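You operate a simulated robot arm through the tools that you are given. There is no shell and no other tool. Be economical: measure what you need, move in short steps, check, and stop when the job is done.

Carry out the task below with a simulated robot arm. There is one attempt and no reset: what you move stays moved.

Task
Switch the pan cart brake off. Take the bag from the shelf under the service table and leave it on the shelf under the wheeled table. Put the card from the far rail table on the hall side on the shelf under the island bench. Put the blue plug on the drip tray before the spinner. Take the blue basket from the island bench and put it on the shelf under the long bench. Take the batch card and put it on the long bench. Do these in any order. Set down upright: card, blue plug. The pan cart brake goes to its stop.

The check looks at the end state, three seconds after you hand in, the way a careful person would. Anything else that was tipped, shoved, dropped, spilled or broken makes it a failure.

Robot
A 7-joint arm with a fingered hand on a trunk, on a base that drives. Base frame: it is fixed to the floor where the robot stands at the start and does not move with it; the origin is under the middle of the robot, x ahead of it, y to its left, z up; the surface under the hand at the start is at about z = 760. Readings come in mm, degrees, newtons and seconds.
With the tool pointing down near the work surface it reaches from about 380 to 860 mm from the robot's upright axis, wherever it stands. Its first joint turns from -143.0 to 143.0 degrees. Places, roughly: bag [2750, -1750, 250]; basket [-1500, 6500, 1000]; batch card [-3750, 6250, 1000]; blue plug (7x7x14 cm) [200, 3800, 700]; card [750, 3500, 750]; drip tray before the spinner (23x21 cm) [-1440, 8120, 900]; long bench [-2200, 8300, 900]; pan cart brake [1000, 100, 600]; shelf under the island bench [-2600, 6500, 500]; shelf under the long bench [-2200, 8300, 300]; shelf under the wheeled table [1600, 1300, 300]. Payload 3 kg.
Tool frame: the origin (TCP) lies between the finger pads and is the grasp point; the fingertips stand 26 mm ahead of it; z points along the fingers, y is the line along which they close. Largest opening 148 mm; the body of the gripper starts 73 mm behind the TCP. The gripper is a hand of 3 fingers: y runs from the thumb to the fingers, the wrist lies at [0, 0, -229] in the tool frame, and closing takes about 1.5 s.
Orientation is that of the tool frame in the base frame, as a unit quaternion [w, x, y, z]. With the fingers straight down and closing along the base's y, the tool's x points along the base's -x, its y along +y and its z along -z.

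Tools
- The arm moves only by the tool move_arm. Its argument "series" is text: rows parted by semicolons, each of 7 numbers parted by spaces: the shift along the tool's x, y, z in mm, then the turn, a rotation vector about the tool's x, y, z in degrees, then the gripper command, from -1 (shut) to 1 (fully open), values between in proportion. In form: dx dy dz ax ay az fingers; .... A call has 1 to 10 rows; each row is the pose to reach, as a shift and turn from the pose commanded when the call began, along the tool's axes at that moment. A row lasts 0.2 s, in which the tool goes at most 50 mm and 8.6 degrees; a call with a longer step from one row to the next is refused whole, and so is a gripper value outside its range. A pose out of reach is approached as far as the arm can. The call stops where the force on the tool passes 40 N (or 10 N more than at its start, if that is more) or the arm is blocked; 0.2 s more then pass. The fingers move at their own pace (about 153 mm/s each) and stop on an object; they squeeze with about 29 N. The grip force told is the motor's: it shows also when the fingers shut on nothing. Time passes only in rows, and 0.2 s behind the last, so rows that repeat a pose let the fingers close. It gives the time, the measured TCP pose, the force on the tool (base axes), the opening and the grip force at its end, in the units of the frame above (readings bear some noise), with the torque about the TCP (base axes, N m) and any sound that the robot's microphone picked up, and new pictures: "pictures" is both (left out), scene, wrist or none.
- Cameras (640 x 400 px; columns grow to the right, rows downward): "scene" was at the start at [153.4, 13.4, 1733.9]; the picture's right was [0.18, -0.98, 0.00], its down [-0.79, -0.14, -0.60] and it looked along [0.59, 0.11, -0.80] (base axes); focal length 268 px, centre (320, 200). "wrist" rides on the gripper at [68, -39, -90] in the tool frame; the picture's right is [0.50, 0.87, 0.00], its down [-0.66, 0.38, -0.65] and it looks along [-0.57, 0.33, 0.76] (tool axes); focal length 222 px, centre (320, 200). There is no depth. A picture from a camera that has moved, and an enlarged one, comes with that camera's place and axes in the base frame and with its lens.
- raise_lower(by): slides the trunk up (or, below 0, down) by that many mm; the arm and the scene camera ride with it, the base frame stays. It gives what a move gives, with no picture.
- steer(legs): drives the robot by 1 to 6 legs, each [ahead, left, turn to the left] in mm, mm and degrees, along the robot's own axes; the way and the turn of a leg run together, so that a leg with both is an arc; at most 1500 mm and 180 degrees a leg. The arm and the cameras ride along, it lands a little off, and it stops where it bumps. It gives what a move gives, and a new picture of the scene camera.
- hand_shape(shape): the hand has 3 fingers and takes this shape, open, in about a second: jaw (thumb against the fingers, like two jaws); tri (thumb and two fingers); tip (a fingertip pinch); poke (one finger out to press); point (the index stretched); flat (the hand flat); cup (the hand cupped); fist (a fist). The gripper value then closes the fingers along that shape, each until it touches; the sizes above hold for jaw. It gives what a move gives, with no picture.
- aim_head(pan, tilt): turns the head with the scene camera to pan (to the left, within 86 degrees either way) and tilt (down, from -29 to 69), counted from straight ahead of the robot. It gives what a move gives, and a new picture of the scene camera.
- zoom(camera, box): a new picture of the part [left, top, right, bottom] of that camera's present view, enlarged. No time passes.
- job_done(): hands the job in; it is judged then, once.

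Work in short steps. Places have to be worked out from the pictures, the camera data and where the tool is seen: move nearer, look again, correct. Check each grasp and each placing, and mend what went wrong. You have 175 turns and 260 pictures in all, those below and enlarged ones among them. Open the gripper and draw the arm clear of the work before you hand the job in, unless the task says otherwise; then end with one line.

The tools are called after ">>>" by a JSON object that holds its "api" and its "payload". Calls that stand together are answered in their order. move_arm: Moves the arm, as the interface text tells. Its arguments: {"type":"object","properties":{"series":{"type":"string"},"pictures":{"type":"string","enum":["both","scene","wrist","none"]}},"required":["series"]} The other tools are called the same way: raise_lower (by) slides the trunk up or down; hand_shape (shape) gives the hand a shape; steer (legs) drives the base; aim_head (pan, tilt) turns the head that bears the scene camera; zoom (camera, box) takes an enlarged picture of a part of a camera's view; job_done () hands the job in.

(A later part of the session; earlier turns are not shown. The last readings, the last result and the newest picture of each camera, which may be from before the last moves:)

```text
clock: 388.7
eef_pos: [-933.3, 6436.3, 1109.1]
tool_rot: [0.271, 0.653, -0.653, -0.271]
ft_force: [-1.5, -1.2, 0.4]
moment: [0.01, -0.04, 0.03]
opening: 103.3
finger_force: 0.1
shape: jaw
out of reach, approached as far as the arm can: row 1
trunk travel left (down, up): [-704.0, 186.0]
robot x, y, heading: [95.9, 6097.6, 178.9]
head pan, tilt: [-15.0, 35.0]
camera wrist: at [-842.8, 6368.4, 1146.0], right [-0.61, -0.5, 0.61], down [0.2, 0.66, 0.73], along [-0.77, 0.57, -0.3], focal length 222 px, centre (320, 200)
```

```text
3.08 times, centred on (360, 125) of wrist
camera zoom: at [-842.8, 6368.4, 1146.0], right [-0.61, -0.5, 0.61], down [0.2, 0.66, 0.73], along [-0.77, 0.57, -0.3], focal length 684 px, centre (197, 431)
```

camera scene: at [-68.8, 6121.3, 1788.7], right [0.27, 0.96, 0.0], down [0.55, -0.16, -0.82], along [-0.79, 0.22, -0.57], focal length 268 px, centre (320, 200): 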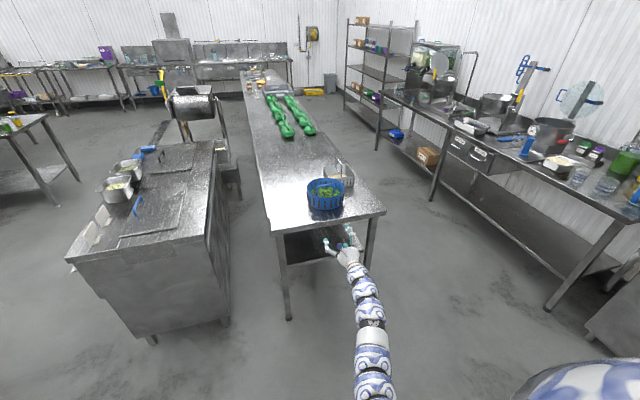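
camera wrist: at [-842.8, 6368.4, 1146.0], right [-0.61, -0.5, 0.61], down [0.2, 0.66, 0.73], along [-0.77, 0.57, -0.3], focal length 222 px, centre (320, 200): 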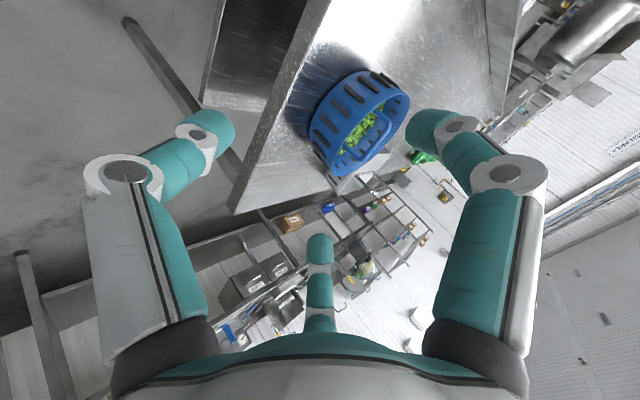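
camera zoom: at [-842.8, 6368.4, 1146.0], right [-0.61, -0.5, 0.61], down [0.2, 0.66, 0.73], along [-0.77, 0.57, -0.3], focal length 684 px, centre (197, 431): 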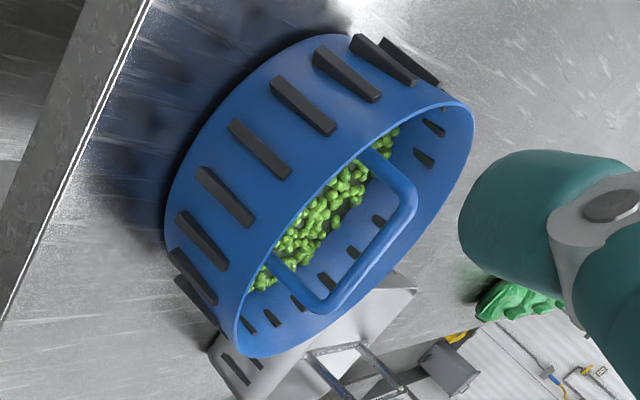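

Handle bar found by both cameras: centre (−1336, 6510, 974), lying ~15° off y. I turn 14° right to face it squarely, drive to a staging pose up-back along the tool axis, and narrow the fingers.

>>> {"api": "steer", "payload": {"legs": [[0, 0, -14], [377, 293, 0]]}}

>>> {"api": "raise_lower", "payload": {"by": -50}}

>>> {"api": "move_arm", "payload": {"series": "0 0 0 0 0 0 0;0 0 0 0 0 0 -0.4;0 0 0 0 0 0 -0.4;0 0 0 0 0 0 -0.4", "pictures": "wrist"}}

>>> {"api": "zoom", "payload": {"camera": "wrist", "box": [220, 20, 420, 200]}}

```text
clock: 392.4
eef_pos: [-1261.0, 6488.2, 1108.2]
tool_rot: [-0.237, -0.568, 0.728, 0.303]
ft_force: [0.4, 0.0, -1.0]
moment: [0.0, 0.0, -0.02]
opening: 103.6
finger_force: 0.0
shape: jaw
trunk travel left (down, up): [-704.0, 186.0]
robot x, y, heading: [-343.0, 5905.5, 165.1]
head pan, tilt: [-15.0, 35.0]
camera scene: at [-497.7, 5971.7, 1788.6], right [0.5, 0.87, 0.0], down [0.5, -0.29, -0.82], along [-0.71, 0.41, -0.57], focal length 268 px, centre (320, 200)
```

scene: 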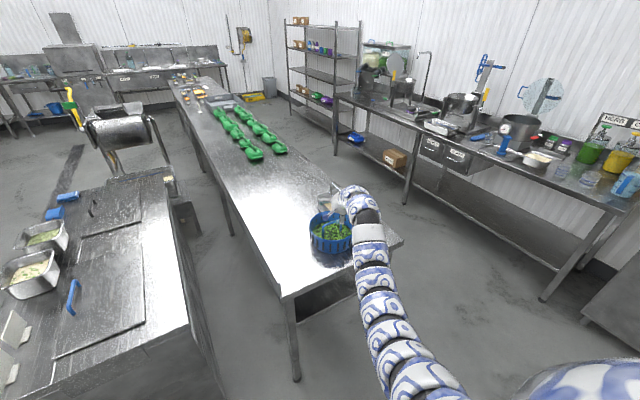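

```text
clock: 393.3
eef_pos: [-1259.1, 6486.9, 1060.1]
tool_rot: [-0.236, -0.568, 0.728, 0.303]
ft_force: [0.2, 1.0, 0.7]
moment: [-0.02, 0.03, 0.02]
opening: 103.3
finger_force: 0.1
shape: jaw
trunk travel left (down, up): [-654.0, 236.0]
robot x, y, heading: [-344.6, 5907.3, 165.2]
head pan, tilt: [-15.0, 35.0]
```

```text
clock: 394.3
eef_pos: [-1259.8, 6486.7, 1059.2]
tool_rot: [-0.237, -0.567, 0.728, 0.304]
ft_force: [0.6, 0.6, 0.7]
moment: [-0.01, 0.02, 0.0]
opening: 45.0
finger_force: 0.2
shape: jaw
trunk travel left (down, up): [-654.0, 236.0]
robot x, y, heading: [-346.7, 5910.9, 165.1]
head pan, tilt: [-15.0, 35.0]
camera wrist: at [-1187.4, 6400.2, 1095.7], right [-0.71, -0.34, 0.62], down [0.35, 0.59, 0.73], along [-0.61, 0.74, -0.3], focal length 222 px, centre (320, 200)
```

wrist: 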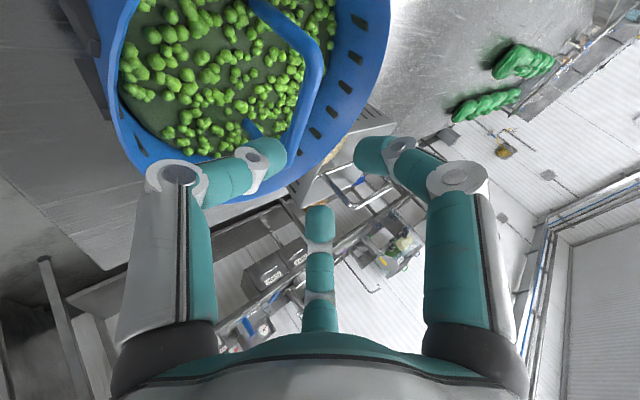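

```text
2.22 times, centred on (320, 110) of wrist
camera zoom: at [-1187.4, 6400.2, 1095.7], right [-0.71, -0.34, 0.62], down [0.35, 0.59, 0.73], along [-0.61, 0.74, -0.3], focal length 494 px, centre (320, 400)
```

zoom: 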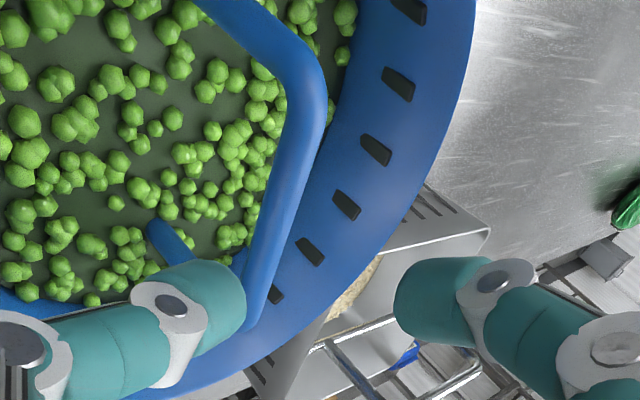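

The peas lie deep, leaving room under the bar. Bar centre ≈ (−1322, 6502, 976). I move partway along the tool axis and check.

>>> {"api": "move_arm", "payload": {"series": "0 -6 15 0 0 0 -0.4;0 -12 30 0 0 0 -0.4;0 -12 45 0 0 0 -0.4;0 -12 60 0 0 0 -0.4;0 -12 60 0 0 0 -0.4", "pictures": "wrist"}}

>>> {"api": "zoom", "payload": {"camera": "wrist", "box": [220, 60, 420, 240]}}

```text
clock: 395.5
eef_pos: [-1292.8, 6495.7, 1009.8]
tool_rot: [-0.238, -0.567, 0.728, 0.304]
ft_force: [-1.3, 1.1, -0.6]
moment: [-0.01, -0.03, 0.03]
opening: 44.7
finger_force: 0.0
shape: jaw
trunk travel left (down, up): [-654.0, 236.0]
robot x, y, heading: [-343.3, 5904.6, 165.1]
head pan, tilt: [-15.0, 35.0]
camera wrist: at [-1221.2, 6408.7, 1045.9], right [-0.71, -0.34, 0.62], down [0.35, 0.59, 0.73], along [-0.61, 0.74, -0.3], focal length 222 px, centre (320, 200)
```

wrist: 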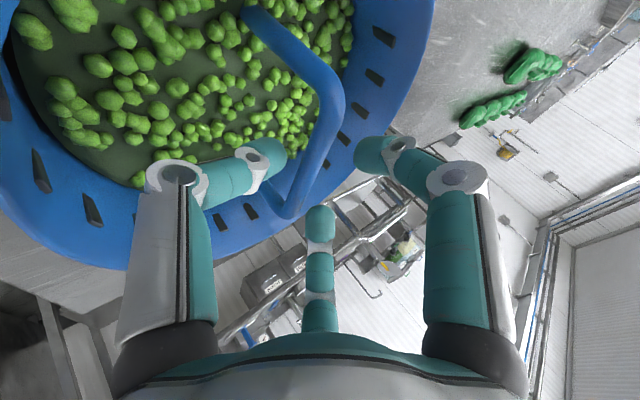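

```text
2.22 times, centred on (320, 150) of wrist
camera zoom: at [-1221.2, 6408.7, 1045.9], right [-0.71, -0.34, 0.62], down [0.35, 0.59, 0.73], along [-0.61, 0.74, -0.3], focal length 494 px, centre (320, 311)
```

zoom: 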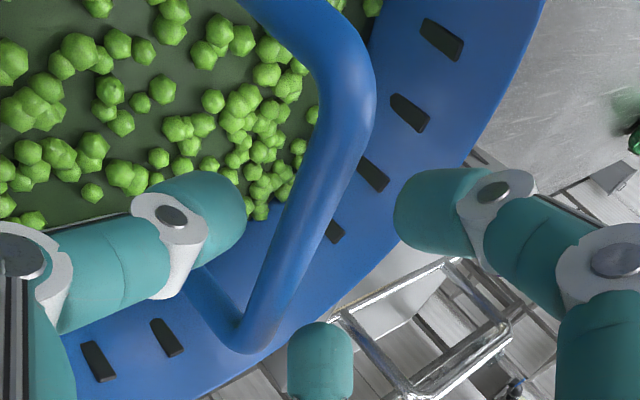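

The bar runs between thumb and fingers, about 9 mm toward the thumb. I shift 10 mm that way, go the last 42 mm and close.

>>> {"api": "move_arm", "payload": {"series": "0 -5 5 0 0 0 -0.4;0 -10 12 0 0 0 -0.4;0 -10 22 0 0 0 -0.4;0 -10 32 0 0 0 -0.4;0 -10 42 0 0 0 -0.4;0 -10 42 0 0 0 -0.4", "pictures": "wrist"}}

```text
clock: 396.9
eef_pos: [-1314.7, 6501.2, 971.8]
tool_rot: [-0.237, -0.568, 0.727, 0.304]
ft_force: [0.7, -0.6, 0.2]
moment: [0.0, 0.0, 0.0]
opening: 44.8
finger_force: 0.2
shape: jaw
trunk travel left (down, up): [-654.0, 236.0]
robot x, y, heading: [-343.4, 5906.7, 165.1]
head pan, tilt: [-15.0, 35.0]
camera wrist: at [-1243.1, 6413.7, 1008.3], right [-0.71, -0.34, 0.62], down [0.35, 0.59, 0.73], along [-0.61, 0.74, -0.3], focal length 222 px, centre (320, 200)
```

wrist: 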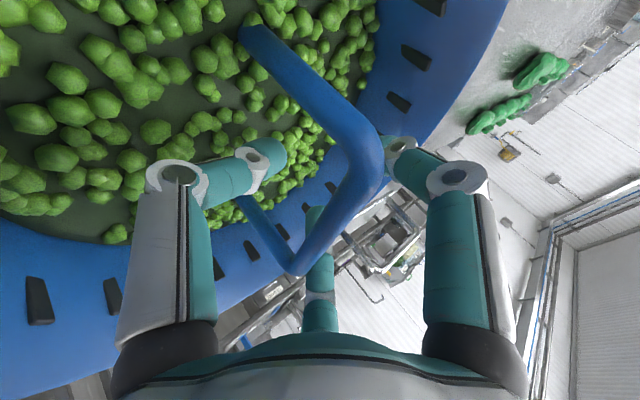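

The bar is at the grasp point. Close and lift 30 mm.

>>> {"api": "move_arm", "payload": {"series": "0 0 0 0 0 0 -0.6;0 0 0 0 0 0 -0.8;0 0 0 0 0 0 -1;0 0 0 0 0 0 -1;0 0 0 0 0 0 -1", "pictures": "none"}}

>>> {"api": "raise_lower", "payload": {"by": 30}}

>>> {"api": "move_arm", "payload": {"series": "0 0 0 0 0 0 -1", "pictures": "both"}}

```text
clock: 398.1
eef_pos: [-1315.6, 6502.1, 974.1]
tool_rot: [-0.238, -0.567, 0.728, 0.304]
ft_force: [-2.7, 2.1, 3.5]
moment: [0.09, -0.08, 0.12]
opening: 0.0
finger_force: 28.6
shape: jaw
trunk travel left (down, up): [-654.0, 236.0]
robot x, y, heading: [-345.0, 5905.8, 165.1]
head pan, tilt: [-15.0, 35.0]
```

```text
clock: 398.9
eef_pos: [-1315.8, 6501.9, 1000.2]
tool_rot: [-0.236, -0.568, 0.728, 0.302]
ft_force: [-0.4, 0.3, -7.3]
moment: [0.02, 0.13, -0.02]
opening: 0.0
finger_force: 29.0
shape: jaw
trunk travel left (down, up): [-684.0, 206.0]
robot x, y, heading: [-342.9, 5906.8, 164.9]
head pan, tilt: [-15.0, 35.0]
```

```text
clock: 399.3
eef_pos: [-1316.3, 6501.0, 1001.2]
tool_rot: [-0.236, -0.568, 0.728, 0.303]
ft_force: [0.1, -0.7, -8.2]
moment: [0.05, 0.15, 0.0]
opening: 0.0
finger_force: 29.4
shape: jaw
trunk travel left (down, up): [-684.0, 206.0]
robot x, y, heading: [-344.8, 5907.2, 164.9]
head pan, tilt: [-15.0, 35.0]
camera scene: at [-498.2, 5972.7, 1768.5], right [0.5, 0.87, 0.0], down [0.5, -0.29, -0.82], along [-0.71, 0.41, -0.57], focal length 268 px, centre (320, 200)
camera wrist: at [-1243.7, 6414.1, 1037.3], right [-0.71, -0.34, 0.61], down [0.35, 0.59, 0.73], along [-0.61, 0.74, -0.3], focal length 222 px, centre (320, 200)
```

scene: 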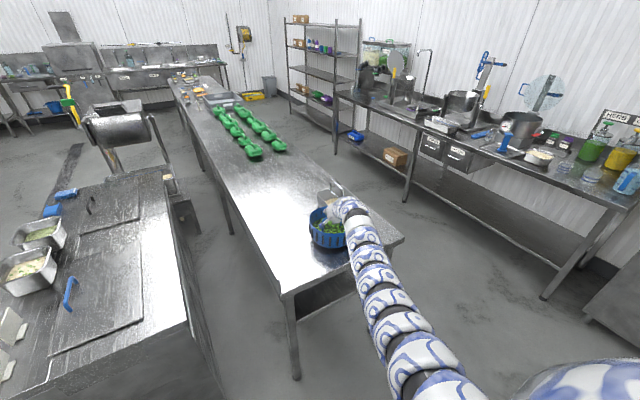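
wrist: 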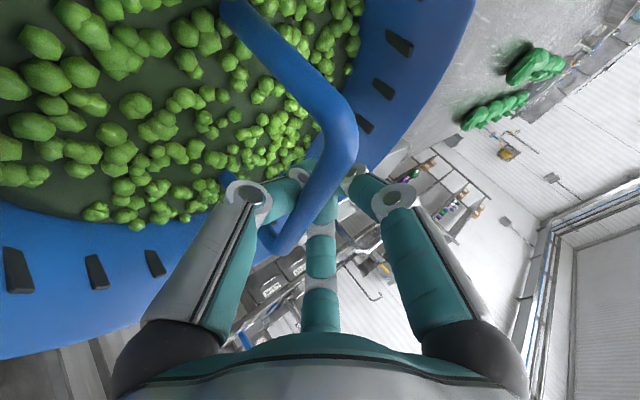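

Lifted (≈8 N); the bar is caged in the fingers, hanging on the thumb. I raise it, back off, and go around to the east front of the long bench, diagonal again.

>>> {"api": "raise_lower", "payload": {"by": 110}}

>>> {"api": "steer", "payload": {"legs": [[-350, 0, 0], [0, 0, -30], [932, -444, 0]]}}

>>> {"api": "aim_head", "payload": {"pan": 0, "tilt": 35}}

```text
clock: 400.7
eef_pos: [-1315.6, 6500.6, 1110.4]
tool_rot: [-0.236, -0.568, 0.728, 0.303]
ft_force: [-0.6, 0.2, -7.7]
moment: [0.05, 0.09, 0.0]
opening: 0.3
finger_force: 29.3
shape: jaw
trunk travel left (down, up): [-794.0, 96.0]
robot x, y, heading: [-340.7, 5903.9, 165.1]
head pan, tilt: [-15.0, 35.0]
```

```text
clock: 409.4
eef_pos: [-899.5, 7794.2, 1109.9]
tool_rot: [-0.149, -0.359, 0.851, 0.354]
ft_force: [0.5, -0.5, -8.6]
moment: [0.06, 0.09, -0.03]
opening: 0.0
finger_force: 28.8
shape: jaw
trunk travel left (down, up): [-794.0, 96.0]
robot x, y, heading: [-354.2, 6791.2, 135.0]
head pan, tilt: [-15.0, 35.0]
camera scene: at [-456.4, 6926.7, 1878.5], right [0.87, 0.5, 0.0], down [0.29, -0.5, -0.82], along [-0.41, 0.71, -0.57], focal length 268 px, centre (320, 200)
```

scene: 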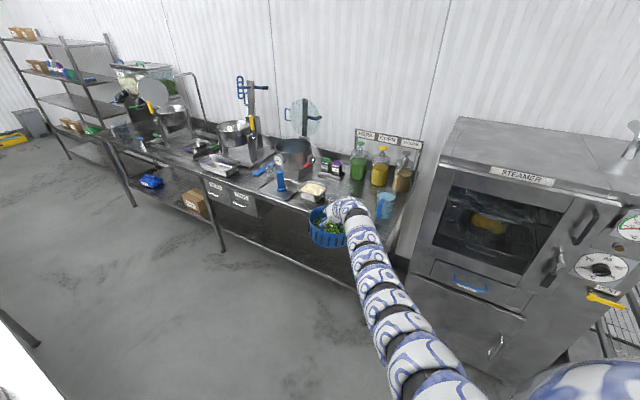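

```text
clock: 410.1
eef_pos: [-898.8, 7794.1, 1110.9]
tool_rot: [-0.149, -0.36, 0.85, 0.354]
ft_force: [-0.6, -0.6, -7.5]
moment: [0.1, 0.11, 0.01]
opening: 0.2
finger_force: 28.8
shape: jaw
trunk travel left (down, up): [-794.0, 96.0]
robot x, y, heading: [-353.7, 6790.9, 134.8]
head pan, tilt: [0.0, 35.0]
camera scene: at [-474.4, 6912.4, 1878.6], right [0.71, 0.71, 0.0], down [0.41, -0.41, -0.82], along [-0.58, 0.58, -0.57], focal length 268 px, centre (320, 200)
```

scene: 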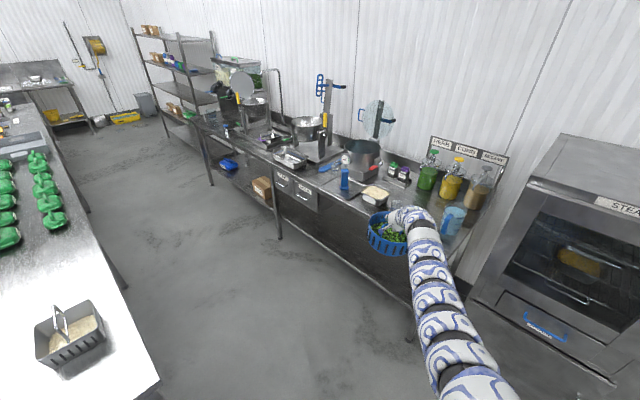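

Clear ahead. I lower the trunk to shelf height here in front of the bench and measure the shelf.

>>> {"api": "raise_lower", "payload": {"by": -400}}

>>> {"api": "raise_lower", "payload": {"by": -300}}

>>> {"api": "aim_head", "payload": {"pan": 5, "tilt": 25}}

>>> {"api": "zoom", "payload": {"camera": "scene", "box": [260, 150, 500, 330]}}

```text
clock: 414.0
eef_pos: [-898.9, 7793.7, 711.6]
tool_rot: [-0.15, -0.36, 0.85, 0.355]
ft_force: [-0.2, -0.6, -7.9]
moment: [0.05, 0.05, 0.0]
opening: 0.2
finger_force: 29.3
shape: jaw
trunk travel left (down, up): [-394.0, 496.0]
robot x, y, heading: [-356.3, 6795.7, 134.9]
head pan, tilt: [0.0, 35.0]
```

```text
clock: 417.0
eef_pos: [-897.9, 7793.0, 408.8]
tool_rot: [-0.149, -0.359, 0.85, 0.354]
ft_force: [-1.1, 0.1, -8.1]
moment: [0.08, 0.08, 0.02]
opening: 0.0
finger_force: 29.2
shape: jaw
trunk travel left (down, up): [-94.0, 796.0]
robot x, y, heading: [-355.2, 6791.8, 135.0]
head pan, tilt: [0.0, 35.0]
```

```text
clock: 417.7
eef_pos: [-897.7, 7793.1, 410.8]
tool_rot: [-0.15, -0.359, 0.851, 0.354]
ft_force: [-0.5, -0.2, -7.7]
moment: [0.09, 0.08, 0.01]
opening: 0.0
finger_force: 29.1
shape: jaw
trunk travel left (down, up): [-94.0, 796.0]
robot x, y, heading: [-360.3, 6792.2, 134.9]
head pan, tilt: [5.0, 25.0]
camera scene: at [-482.4, 6908.7, 1194.3], right [0.64, 0.77, 0.0], down [0.32, -0.27, -0.91], along [-0.69, 0.58, -0.42], focal length 268 px, centre (320, 200)
```

scene: 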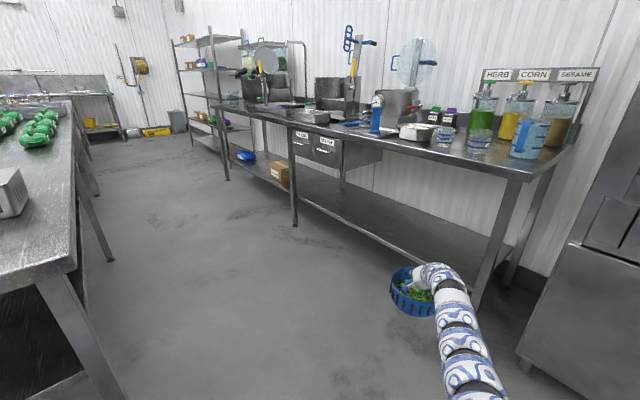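

```text
2.22 times, centred on (380, 240) of scene
camera zoom: at [-482.4, 6908.7, 1194.3], right [0.64, 0.77, 0.0], down [0.32, -0.27, -0.91], along [-0.69, 0.58, -0.42], focal length 594 px, centre (187, 111)
```

zoom: 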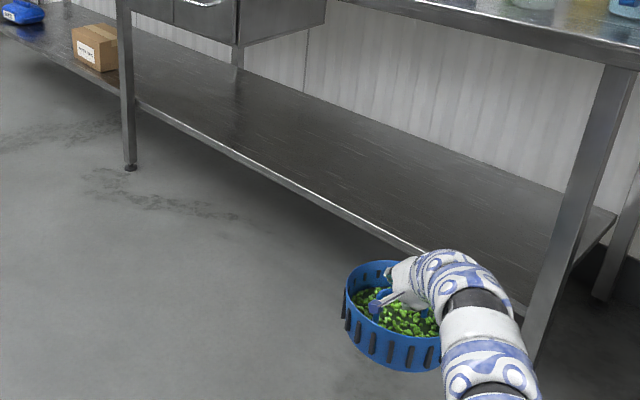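

Shelf front edge is about y=8060 at z≈300; legs at y≈8040, away from my path. I drive the basket in to about (−1230, 8195).

>>> {"api": "steer", "payload": {"legs": [[0, -50, 0], [519, 0, 0]]}}

>>> {"api": "zoom", "payload": {"camera": "scene", "box": [280, 150, 520, 330]}}

```text
clock: 420.4
eef_pos: [-1106.8, 8054.2, 415.1]
tool_rot: [-0.156, -0.361, 0.848, 0.354]
ft_force: [2.0, -10.1, 6.8]
moment: [-0.53, -0.25, -0.24]
opening: 0.0
finger_force: 29.0
shape: jaw
trunk travel left (down, up): [-94.0, 796.0]
robot x, y, heading: [-553.5, 7057.7, 135.3]
head pan, tilt: [5.0, 25.0]
stopped in leg 2: the force on the tool passed its limit at 75 N (the readings are from after the stop); the commanded pose is now the measured one
camera scene: at [-679.4, 7174.1, 1194.4], right [0.64, 0.77, 0.0], down [0.32, -0.27, -0.91], along [-0.7, 0.58, -0.42], focal length 268 px, centre (320, 200)
```

scene: 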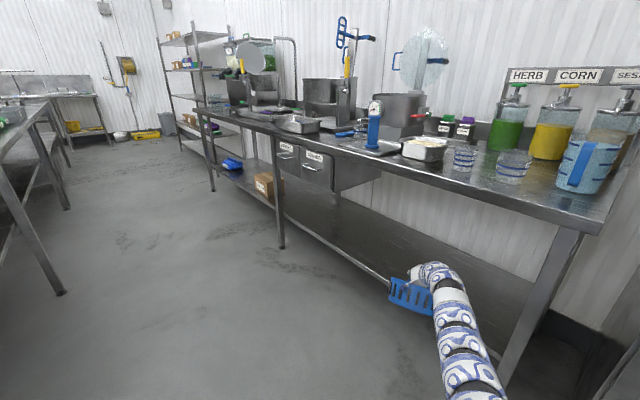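

```text
2.22 times, centred on (400, 240) of scene
camera zoom: at [-679.4, 7174.1, 1194.4], right [0.64, 0.77, 0.0], down [0.32, -0.27, -0.91], along [-0.7, 0.58, -0.42], focal length 594 px, centre (142, 111)
```

zoom: 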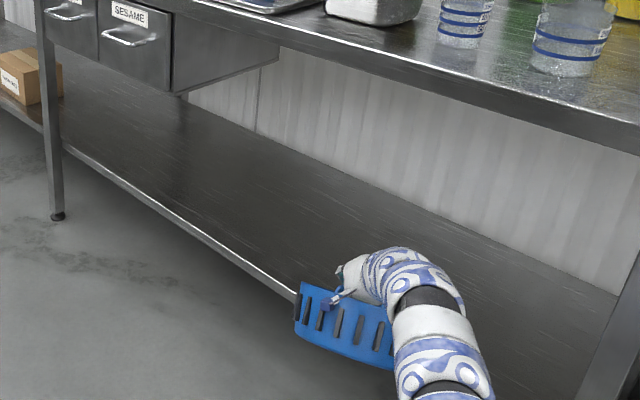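

The basket's wall met the shelf edge (shelf is higher than I took it). I back off at once so it hangs straight, then check.

>>> {"api": "steer", "payload": {"legs": [[-120, 0, 0]]}}

>>> {"api": "zoom", "payload": {"camera": "scene", "box": [280, 150, 520, 330]}}

```text
clock: 421.6
eef_pos: [-1022.0, 7970.7, 415.0]
tool_rot: [-0.154, -0.362, 0.849, 0.353]
ft_force: [-1.3, 0.9, -8.2]
moment: [0.14, 0.2, -0.05]
opening: 0.2
finger_force: 28.9
shape: jaw
trunk travel left (down, up): [-94.0, 796.0]
robot x, y, heading: [-468.1, 6971.5, 135.3]
head pan, tilt: [5.0, 25.0]
camera scene: at [-595.2, 7091.6, 1194.3], right [0.64, 0.77, 0.0], down [0.33, -0.27, -0.91], along [-0.7, 0.58, -0.42], focal length 268 px, centre (320, 200)
```

scene: 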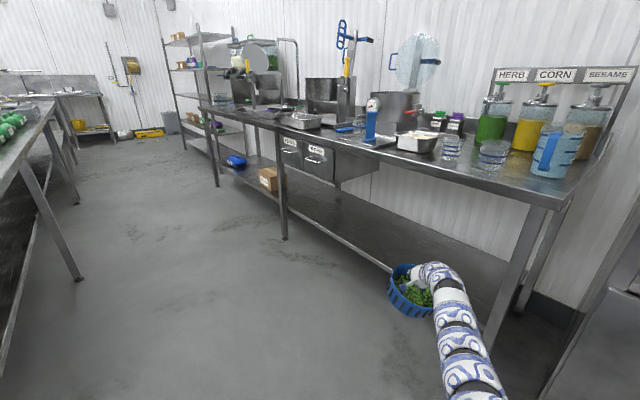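

```text
2.22 times, centred on (400, 240) of scene
camera zoom: at [-595.2, 7091.6, 1194.3], right [0.64, 0.77, 0.0], down [0.33, -0.27, -0.91], along [-0.7, 0.58, -0.42], focal length 594 px, centre (142, 111)
```

zoom: 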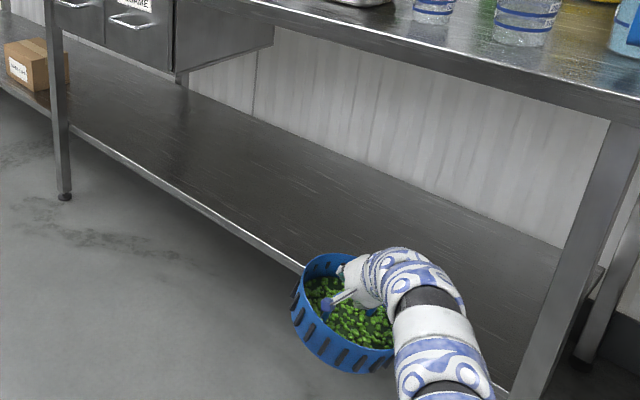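

Peas are still inside. I check with the wrist camera how it hangs.

>>> {"api": "move_arm", "payload": {"series": "0 0 0 0 0 0 -1", "pictures": "wrist"}}

```text
clock: 422.0
eef_pos: [-1019.9, 7970.3, 413.5]
tool_rot: [-0.156, -0.361, 0.849, 0.353]
ft_force: [0.5, -1.0, -7.5]
moment: [0.11, 0.16, 0.0]
opening: 0.0
finger_force: 28.9
shape: jaw
trunk travel left (down, up): [-94.0, 796.0]
robot x, y, heading: [-468.7, 6976.8, 135.0]
head pan, tilt: [5.0, 25.0]
camera wrist: at [-1000.2, 7859.2, 450.7], right [-0.78, 0.06, 0.62], down [0.6, 0.34, 0.72], along [-0.17, 0.94, -0.3], focal length 222 px, centre (320, 200)
```

wrist: 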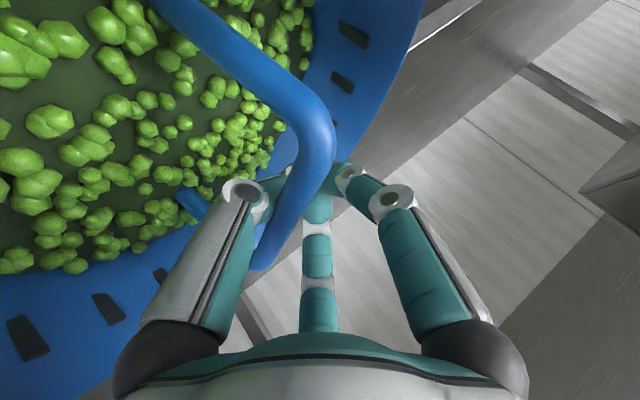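

Re-measuring: the basket's bottom is 133 mm below the grasp point (≈280), and the shelf ≈270–285. I raise 40 mm and go in again, in two steps.

>>> {"api": "raise_lower", "payload": {"by": 40}}

>>> {"api": "steer", "payload": {"legs": [[160, -20, 0]]}}

>>> {"api": "zoom", "payload": {"camera": "scene", "box": [280, 150, 520, 330]}}

```text
clock: 422.8
eef_pos: [-1018.9, 7970.5, 454.5]
tool_rot: [-0.155, -0.36, 0.849, 0.353]
ft_force: [0.2, -0.6, -8.2]
moment: [0.17, 0.16, 0.01]
opening: 0.0
finger_force: 29.3
shape: jaw
trunk travel left (down, up): [-134.0, 756.0]
robot x, y, heading: [-466.9, 6972.8, 135.1]
head pan, tilt: [5.0, 25.0]
```

```text
clock: 424.2
eef_pos: [-1118.9, 8098.0, 453.8]
tool_rot: [-0.156, -0.361, 0.849, 0.354]
ft_force: [-0.6, 0.3, -7.8]
moment: [0.14, 0.18, 0.0]
opening: 0.0
finger_force: 28.6
shape: jaw
trunk travel left (down, up): [-134.0, 756.0]
robot x, y, heading: [-571.1, 7102.3, 135.1]
head pan, tilt: [5.0, 25.0]
camera scene: at [-694.9, 7218.7, 1234.4], right [0.64, 0.77, 0.0], down [0.33, -0.27, -0.91], along [-0.7, 0.58, -0.42], focal length 268 px, centre (320, 200)
```

scene: 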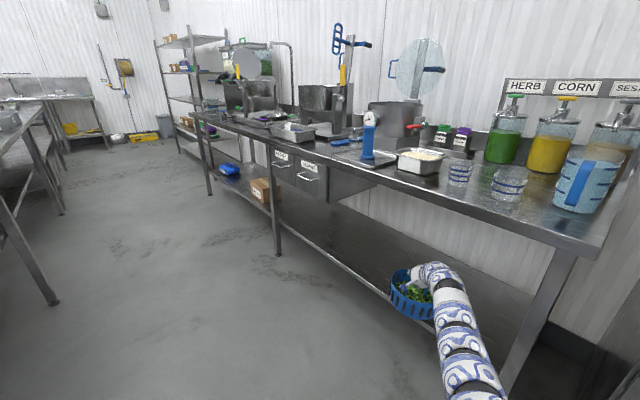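

```text
2.22 times, centred on (400, 240) of scene
camera zoom: at [-694.9, 7218.7, 1234.4], right [0.64, 0.77, 0.0], down [0.33, -0.27, -0.91], along [-0.7, 0.58, -0.42], focal length 594 px, centre (142, 111)
```

zoom: 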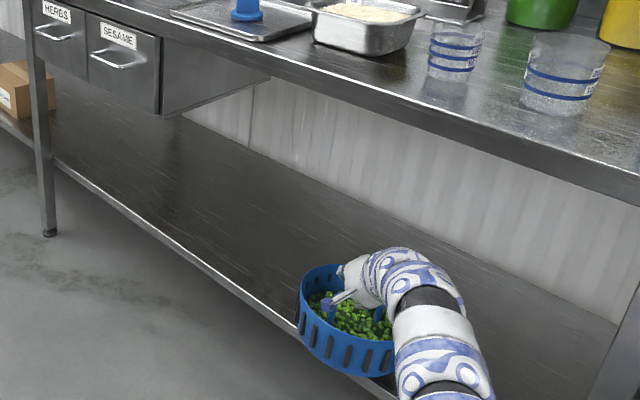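

No contact now; the basket is passing over the shelf edge. Continue 155 mm.

>>> {"api": "steer", "payload": {"legs": [[155, 0, 0]]}}

>>> {"api": "raise_lower", "payload": {"by": -15}}

>>> {"api": "raise_lower", "payload": {"by": -10}}

>>> {"api": "raise_lower", "payload": {"by": -8}}

>>> {"api": "zoom", "payload": {"camera": "scene", "box": [280, 150, 520, 330]}}

```text
clock: 425.6
eef_pos: [-1230.2, 8208.1, 454.7]
tool_rot: [-0.154, -0.361, 0.849, 0.354]
ft_force: [0.6, 0.4, -7.1]
moment: [0.15, 0.19, 0.01]
opening: 0.3
finger_force: 29.0
shape: jaw
trunk travel left (down, up): [-134.0, 756.0]
robot x, y, heading: [-677.3, 7210.8, 135.2]
head pan, tilt: [5.0, 25.0]
camera scene: at [-805.7, 7328.7, 1234.4], right [0.64, 0.77, 0.0], down [0.33, -0.27, -0.91], along [-0.7, 0.58, -0.42], focal length 268 px, centre (320, 200)
```

scene: 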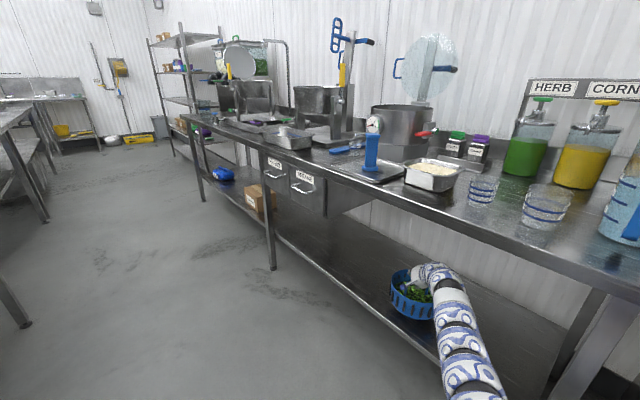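

```text
clock: 426.3
eef_pos: [-1230.4, 8208.3, 439.5]
tool_rot: [-0.155, -0.362, 0.848, 0.354]
ft_force: [0.9, 0.0, -7.4]
moment: [0.15, 0.14, 0.0]
opening: 0.0
finger_force: 28.5
shape: jaw
trunk travel left (down, up): [-119.0, 771.0]
robot x, y, heading: [-676.9, 7212.3, 135.1]
head pan, tilt: [5.0, 25.0]
```

```text
clock: 426.9
eef_pos: [-1230.4, 8209.5, 429.6]
tool_rot: [-0.154, -0.363, 0.848, 0.354]
ft_force: [1.3, 0.0, -7.2]
moment: [0.12, 0.13, 0.04]
opening: 0.0
finger_force: 28.6
shape: jaw
trunk travel left (down, up): [-109.0, 781.0]
robot x, y, heading: [-676.5, 7214.2, 135.3]
head pan, tilt: [5.0, 25.0]
```

```text
clock: 427.4
eef_pos: [-1230.3, 8208.0, 421.4]
tool_rot: [-0.155, -0.36, 0.849, 0.353]
ft_force: [0.3, 0.0, -7.5]
moment: [0.16, 0.14, -0.03]
opening: 0.0
finger_force: 28.8
shape: jaw
trunk travel left (down, up): [-101.0, 789.0]
robot x, y, heading: [-684.6, 7215.8, 135.2]
head pan, tilt: [5.0, 25.0]
```

```text
2.22 times, centred on (400, 240) of scene
camera zoom: at [-805.8, 7328.8, 1201.3], right [0.64, 0.77, 0.0], down [0.33, -0.27, -0.91], along [-0.7, 0.58, -0.42], focal length 594 px, centre (142, 111)
```

zoom: 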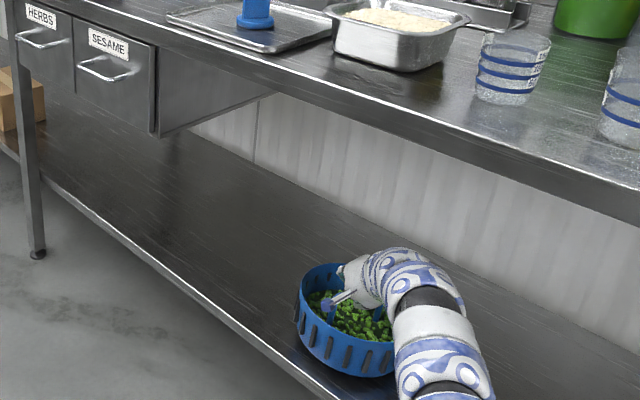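

The basket is over the shelf, inside the edge. Continue lowering to contact.

>>> {"api": "steer", "payload": {"legs": [[20, 0, 0]]}}

>>> {"api": "raise_lower", "payload": {"by": -8}}

>>> {"api": "raise_lower", "payload": {"by": -6}}

>>> {"api": "raise_lower", "payload": {"by": -6}}

>>> {"api": "raise_lower", "payload": {"by": -6}}

```text
clock: 428.2
eef_pos: [-1244.9, 8223.4, 420.8]
tool_rot: [-0.155, -0.361, 0.849, 0.354]
ft_force: [-0.2, -0.5, -8.8]
moment: [0.12, 0.15, 0.03]
opening: 0.0
finger_force: 29.4
shape: jaw
trunk travel left (down, up): [-101.0, 789.0]
robot x, y, heading: [-694.9, 7228.0, 135.1]
head pan, tilt: [5.0, 25.0]
camera scene: at [-820.0, 7342.7, 1201.4], right [0.64, 0.77, 0.0], down [0.33, -0.27, -0.91], along [-0.7, 0.58, -0.42], focal length 268 px, centre (320, 200)
```

scene: 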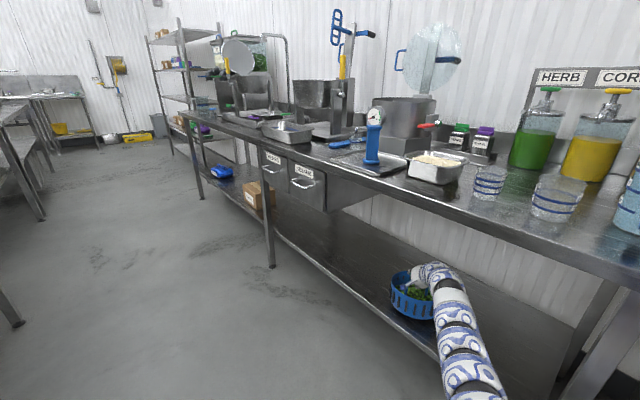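

```text
clock: 428.8
eef_pos: [-1245.5, 8222.9, 411.7]
tool_rot: [-0.155, -0.361, 0.849, 0.354]
ft_force: [0.1, 0.2, -8.2]
moment: [0.17, 0.11, 0.01]
opening: 0.0
finger_force: 28.6
shape: jaw
trunk travel left (down, up): [-93.0, 797.0]
robot x, y, heading: [-690.3, 7227.2, 134.9]
head pan, tilt: [5.0, 25.0]
```

```text
clock: 429.3
eef_pos: [-1246.0, 8222.0, 407.5]
tool_rot: [-0.155, -0.361, 0.849, 0.353]
ft_force: [0.5, 0.0, -7.6]
moment: [0.16, 0.17, 0.0]
opening: 0.0
finger_force: 28.8
shape: jaw
trunk travel left (down, up): [-87.0, 803.0]
robot x, y, heading: [-692.3, 7229.5, 135.3]
head pan, tilt: [5.0, 25.0]
```

```text
clock: 429.9
eef_pos: [-1245.5, 8222.2, 402.6]
tool_rot: [-0.155, -0.362, 0.848, 0.355]
ft_force: [-0.9, 0.0, 0.0]
moment: [0.04, -0.01, 0.02]
opening: 0.2
finger_force: 28.8
shape: jaw
trunk travel left (down, up): [-81.0, 809.0]
robot x, y, heading: [-689.7, 7227.8, 135.0]
head pan, tilt: [5.0, 25.0]
```

```text
clock: 430.4
eef_pos: [-1245.2, 8222.0, 396.9]
tool_rot: [-0.155, -0.361, 0.849, 0.354]
ft_force: [0.4, 0.0, -0.9]
moment: [0.02, -0.02, 0.0]
opening: 0.0
finger_force: 29.2
shape: jaw
trunk travel left (down, up): [-75.0, 815.0]
robot x, y, heading: [-696.3, 7225.0, 135.0]
head pan, tilt: [5.0, 25.0]
```

The weight is off: the basket stands on the shelf. I open part way and withdraw along the tool axis.

>>> {"api": "move_arm", "payload": {"series": "0 0 0 0 0 0 -0.6;0 0 0 0 0 0 -0.3;0 0 0 0 0 0 -0.3;0 0 -15 0 0 0 -0.3;0 0 -30 0 0 0 -0.3;0 0 -50 0 0 0 -0.3;0 0 -70 0 0 0 -0.3;0 0 -85 0 0 0 -0.3", "pictures": "wrist"}}

```text
clock: 432.2
eef_pos: [-1199.4, 8181.2, 455.0]
tool_rot: [-0.155, -0.361, 0.849, 0.353]
ft_force: [-0.1, -0.8, -1.0]
moment: [-0.02, 0.0, 0.01]
opening: 51.6
finger_force: 0.1
shape: jaw
trunk travel left (down, up): [-75.0, 815.0]
robot x, y, heading: [-690.7, 7228.0, 135.1]
head pan, tilt: [5.0, 25.0]
camera wrist: at [-1180.4, 8069.4, 492.2], right [-0.78, 0.06, 0.62], down [0.6, 0.34, 0.72], along [-0.17, 0.94, -0.3], focal length 222 px, centre (320, 200)
```

wrist: 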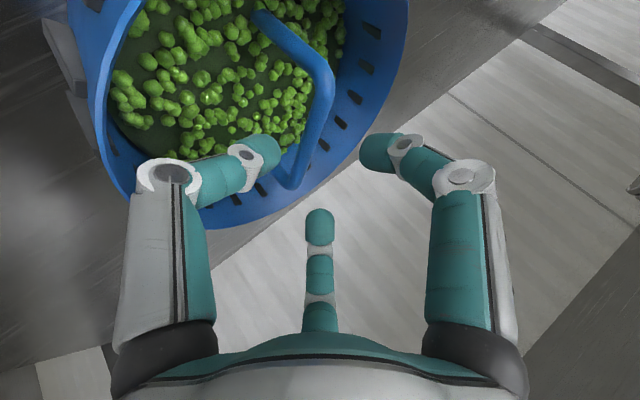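

Released cleanly; the basket stands on the shelf. I back out, raise, and go west along the aisle between the benches to reach the batch card on the island's west end.

>>> {"api": "steer", "payload": {"legs": [[-520, 0, 0]]}}

>>> {"api": "raise_lower", "payload": {"by": 400}}

>>> {"api": "raise_lower", "payload": {"by": 300}}

>>> {"api": "steer", "payload": {"legs": [[0, 0, 45], [0, -490, 0], [1500, 0, 0], [1300, 0, 0]]}}

>>> {"api": "aim_head", "payload": {"pan": 60, "tilt": 35}}

```text
clock: 435.2
eef_pos: [-830.8, 7818.5, 455.4]
tool_rot: [-0.154, -0.361, 0.849, 0.354]
ft_force: [0.4, 0.6, -0.3]
moment: [0.03, 0.01, 0.02]
opening: 51.5
finger_force: 0.0
shape: jaw
trunk travel left (down, up): [-75.0, 815.0]
robot x, y, heading: [-325.9, 6863.4, 135.1]
head pan, tilt: [5.0, 25.0]
camera scene: at [-452.8, 6978.0, 1175.5], right [0.64, 0.77, 0.0], down [0.32, -0.27, -0.91], along [-0.69, 0.58, -0.42], focal length 268 px, centre (320, 200)
```

scene: 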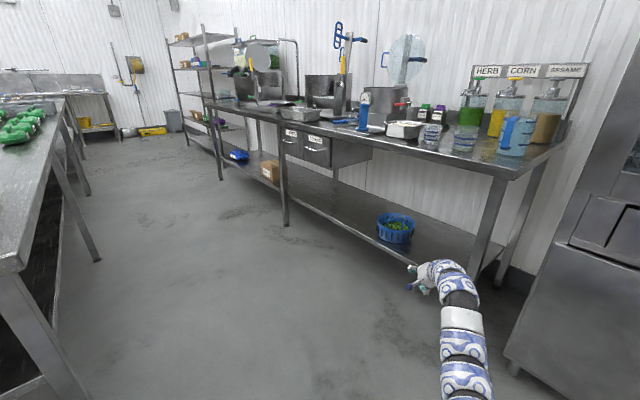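

```text
clock: 439.1
eef_pos: [-831.4, 7818.4, 856.6]
tool_rot: [-0.154, -0.36, 0.85, 0.353]
ft_force: [0.0, -0.3, -0.7]
moment: [-0.01, 0.0, 0.01]
opening: 51.6
finger_force: 0.1
shape: jaw
trunk travel left (down, up): [-475.0, 415.0]
robot x, y, heading: [-326.0, 6861.9, 135.0]
head pan, tilt: [5.0, 25.0]
```

```text
clock: 442.1
eef_pos: [-830.3, 7818.8, 1156.3]
tool_rot: [-0.155, -0.361, 0.849, 0.354]
ft_force: [-0.7, -0.4, -0.3]
moment: [-0.02, -0.01, 0.0]
opening: 51.6
finger_force: 0.0
shape: jaw
trunk travel left (down, up): [-775.0, 115.0]
robot x, y, heading: [-325.4, 6859.4, 135.2]
head pan, tilt: [5.0, 25.0]
```

```text
clock: 460.1
eef_pos: [-4144.3, 7636.5, 1154.1]
tool_rot: [0.278, 0.66, -0.645, -0.268]
ft_force: [-0.5, 0.3, -0.1]
moment: [-0.01, 0.0, -0.01]
opening: 51.3
finger_force: 0.1
shape: jaw
trunk travel left (down, up): [-775.0, 115.0]
robot x, y, heading: [-3107.4, 7326.3, -179.9]
head pan, tilt: [5.0, 25.0]
camera scene: at [-3280.5, 7314.7, 1875.4], right [-0.09, 1.0, 0.0], down [0.42, 0.04, -0.91], along [-0.9, -0.09, -0.42], focal length 268 px, centre (320, 200)
```

scene: 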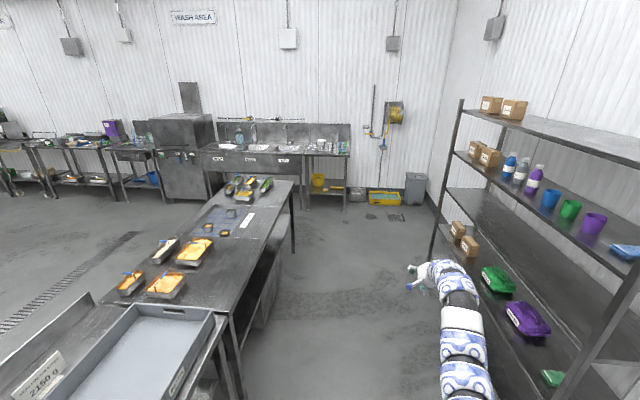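

```text
clock: 461.3
eef_pos: [-4144.7, 7636.8, 1155.6]
tool_rot: [0.278, 0.66, -0.645, -0.267]
ft_force: [0.6, 0.2, 0.1]
moment: [-0.03, 0.02, -0.01]
opening: 51.3
finger_force: 0.1
shape: jaw
trunk travel left (down, up): [-775.0, 115.0]
robot x, y, heading: [-3110.1, 7325.3, -179.4]
head pan, tilt: [60.0, 35.0]
camera scene: at [-3231.9, 7246.8, 1859.7], right [-0.87, 0.49, 0.0], down [0.28, 0.5, -0.82], along [-0.4, -0.71, -0.57], focal length 268 px, centre (320, 200)
```

scene: 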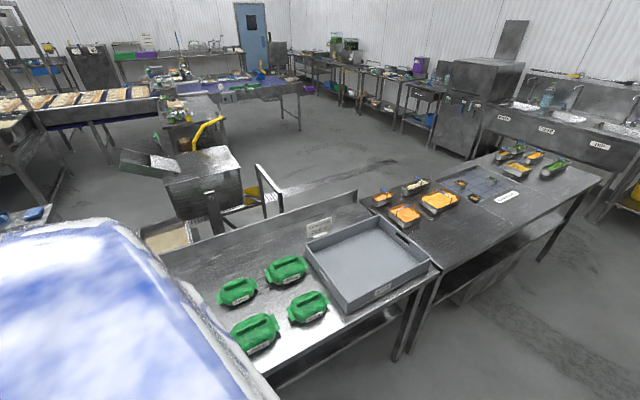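

The batch card stands at the back rail of the island's west end. Zoom.

>>> {"api": "zoom", "payload": {"camera": "scene", "box": [270, 190, 400, 280]}}

```text
4.44 times, centred on (335, 235) of scene
camera zoom: at [-3231.9, 7246.8, 1859.7], right [-0.87, 0.49, 0.0], down [0.28, 0.5, -0.82], along [-0.4, -0.71, -0.57], focal length 1189 px, centre (253, 44)
```

zoom: 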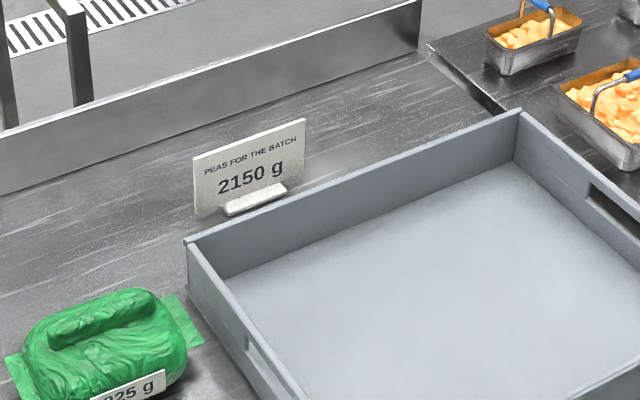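

The batch card is a 150×90 mm plate with a foot, at about (−3779, 6282), between rail and grey tray. I turn to face south in front of it and set the hand to a 20° tilt above it.

>>> {"api": "steer", "payload": {"legs": [[0, 0, 90], [-40, -345, 0]]}}

>>> {"api": "move_arm", "payload": {"series": "0 -20 2 6 0 0 -0.3;0 -40 4 12 0 0 -0.3;0 -60 6 18 0 0 -0.3;0 -78 7 25 0 0 -0.3;0 -78 7 25 0 0 -0.3", "pictures": "wrist"}}

```text
clock: 467.5
eef_pos: [-3755.8, 6316.9, 1155.6]
tool_rot: [0.386, 0.922, 0.017, 0.011]
ft_force: [-0.4, -0.2, 0.0]
moment: [0.0, 0.0, 0.05]
opening: 51.6
finger_force: 0.0
shape: jaw
trunk travel left (down, up): [-775.0, 115.0]
robot x, y, heading: [-3460.5, 7352.3, -88.7]
head pan, tilt: [60.0, 35.0]
camera scene: at [-3379.1, 7234.0, 1859.8], right [-0.48, -0.88, 0.0], down [-0.5, 0.28, -0.82], along [0.72, -0.39, -0.57], focal length 268 px, centre (320, 200)
```

scene: 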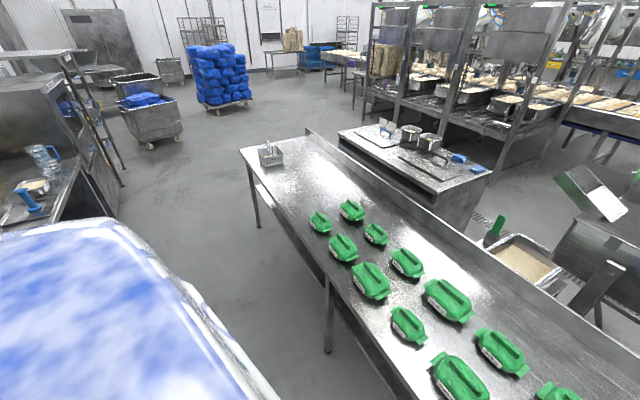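

```text
clock: 468.7
eef_pos: [-3756.9, 6366.3, 1095.3]
tool_rot: [0.177, 0.984, 0.019, 0.007]
ft_force: [-0.4, -0.9, -0.9]
moment: [-0.01, 0.01, 0.02]
opening: 51.4
finger_force: 0.1
shape: jaw
trunk travel left (down, up): [-775.0, 115.0]
robot x, y, heading: [-3458.2, 7353.5, -88.8]
head pan, tilt: [60.0, 35.0]
camera wrist: at [-3692.5, 6437.4, 1167.6], right [0.53, -0.79, 0.3], down [-0.66, -0.15, 0.74], along [-0.54, -0.59, -0.6], focal length 222 px, centre (320, 200)
```

wrist: 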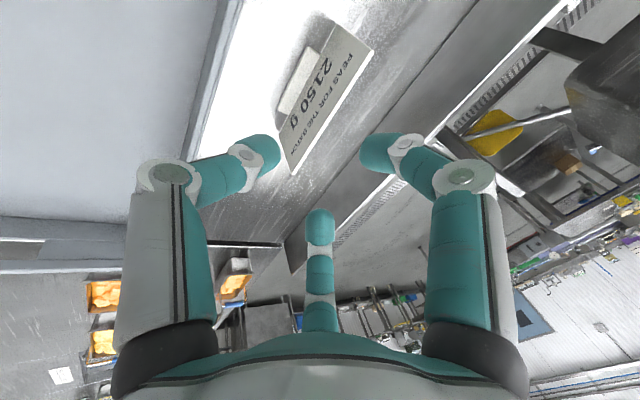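

Card top edge is at (−3734, 6338, ≈1005). I shift and descend most of the way, then check.

>>> {"api": "move_arm", "payload": {"series": "8 -3 15 0 0 0 -0.3;16 -6 30 0 0 0 -0.3;21.5 -8 45 0 0 0 -0.3;21.5 -8 60 0 0 0 -0.3;21.5 -8 60 0 0 0 -0.3", "pictures": "wrist"}}

```text
clock: 469.9
eef_pos: [-3733.6, 6352.8, 1036.7]
tool_rot: [0.178, 0.984, 0.019, 0.008]
ft_force: [-0.1, 0.4, -0.1]
moment: [-0.01, -0.06, -0.01]
opening: 51.3
finger_force: 0.0
shape: jaw
trunk travel left (down, up): [-775.0, 115.0]
robot x, y, heading: [-3455.5, 7359.7, -88.5]
head pan, tilt: [60.0, 35.0]
camera wrist: at [-3669.6, 6424.5, 1108.5], right [0.53, -0.79, 0.31], down [-0.66, -0.15, 0.74], along [-0.54, -0.59, -0.6], focal length 222 px, centre (320, 200)
```

wrist: 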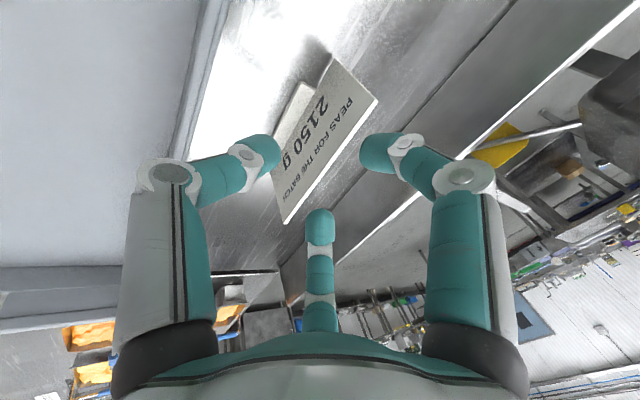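

The plate runs between thumb and fingers. Descend the last 33 mm, close and lift.

>>> {"api": "move_arm", "payload": {"series": "3 0 12 0 0 0 -0.3;6 0 24 0 0 0 -0.3;6 0 34 0 0 0 -0.3;6 0 34 0 0 0 -0.6;6 0 34 0 0 0 -0.8;6 0 34 0 0 0 -1;6 0 34 0 0 0 -1;6 0 34 0 0 0 -1", "pictures": "none"}}

>>> {"api": "raise_lower", "payload": {"by": 60}}

>>> {"api": "move_arm", "payload": {"series": "0 0 0 0 0 0 -1", "pictures": "wrist"}}

```text
clock: 471.7
eef_pos: [-3726.8, 6343.1, 1004.2]
tool_rot: [0.177, 0.984, 0.019, 0.007]
ft_force: [0.4, 0.1, -0.7]
moment: [0.0, -0.02, -0.01]
opening: 0.0
finger_force: 29.2
shape: jaw
trunk travel left (down, up): [-775.0, 115.0]
robot x, y, heading: [-3455.6, 7356.2, -88.7]
head pan, tilt: [60.0, 35.0]
```

```text
clock: 472.7
eef_pos: [-3727.7, 6341.1, 1063.0]
tool_rot: [0.178, 0.984, 0.02, 0.007]
ft_force: [-0.2, -0.5, -0.5]
moment: [0.01, 0.02, 0.0]
opening: 0.2
finger_force: 28.9
shape: jaw
trunk travel left (down, up): [-835.0, 55.0]
robot x, y, heading: [-3457.5, 7358.1, -88.8]
head pan, tilt: [60.0, 35.0]
```

```text
clock: 473.1
eef_pos: [-3727.3, 6342.3, 1064.5]
tool_rot: [0.177, 0.984, 0.019, 0.008]
ft_force: [1.0, -0.6, 0.7]
moment: [0.01, 0.02, -0.02]
opening: 0.1
finger_force: 28.7
shape: jaw
trunk travel left (down, up): [-835.0, 55.0]
robot x, y, heading: [-3460.8, 7355.2, -88.8]
head pan, tilt: [60.0, 35.0]
camera wrist: at [-3663.2, 6413.4, 1136.4], right [0.53, -0.79, 0.31], down [-0.66, -0.15, 0.74], along [-0.54, -0.59, -0.6], focal length 222 px, centre (320, 200)
```

wrist: 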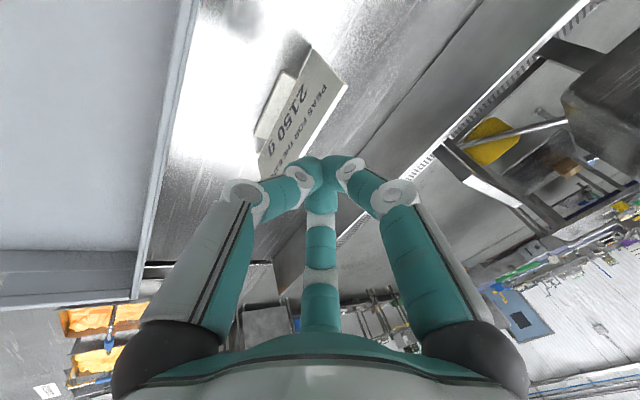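

Missed — the card is lower: re-triangulated top at (−3760, 6304, 967). I open, shift over it and lower with the trunk.

>>> {"api": "move_arm", "payload": {"series": "-12 10 4 0 0 0 -0.5;-24 20 8 0 0 0 -0.3;-35 31 11.5 0 0 0 -0.3;-35 31 11.5 0 0 0 -0.3", "pictures": "none"}}

>>> {"api": "raise_lower", "payload": {"by": -65}}

>>> {"api": "move_arm", "payload": {"series": "0 0 0 0 0 0 -0.3", "pictures": "wrist"}}

```text
clock: 474.1
eef_pos: [-3744.7, 6341.3, 1069.2]
tool_rot: [0.177, 0.984, 0.019, 0.007]
ft_force: [0.9, -0.3, -0.4]
moment: [0.04, -0.01, 0.0]
opening: 51.4
finger_force: 0.1
shape: jaw
out of reach, approached as far as the arm can: row 1, 2, 3, 4
trunk travel left (down, up): [-835.0, 55.0]
robot x, y, heading: [-3461.7, 7356.6, -88.8]
head pan, tilt: [60.0, 35.0]
```

```text
clock: 475.1
eef_pos: [-3744.5, 6341.8, 1003.3]
tool_rot: [0.176, 0.984, 0.019, 0.006]
ft_force: [0.2, -0.4, -0.2]
moment: [0.02, -0.01, 0.05]
opening: 51.4
finger_force: 0.0
shape: jaw
trunk travel left (down, up): [-770.0, 120.0]
robot x, y, heading: [-3457.2, 7358.8, -88.9]
head pan, tilt: [60.0, 35.0]
```

```text
clock: 475.5
eef_pos: [-3744.9, 6341.0, 1003.4]
tool_rot: [0.176, 0.984, 0.019, 0.007]
ft_force: [0.2, -0.2, 0.8]
moment: [0.03, 0.02, 0.01]
opening: 51.4
finger_force: 0.0
shape: jaw
trunk travel left (down, up): [-770.0, 120.0]
robot x, y, heading: [-3459.3, 7350.6, -89.1]
head pan, tilt: [60.0, 35.0]
camera wrist: at [-3680.4, 6412.3, 1076.2], right [0.53, -0.79, 0.31], down [-0.66, -0.15, 0.74], along [-0.54, -0.59, -0.6], focal length 222 px, centre (320, 200)
```

wrist: 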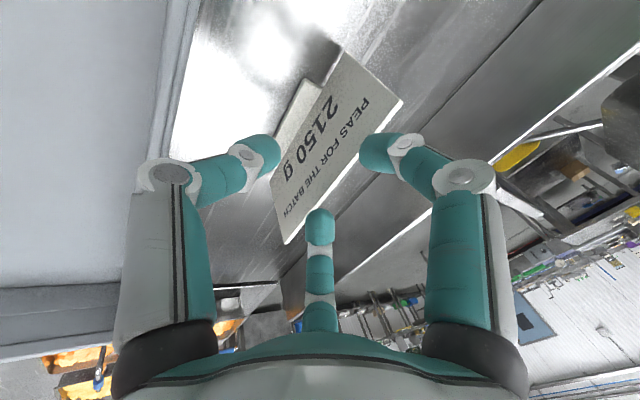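

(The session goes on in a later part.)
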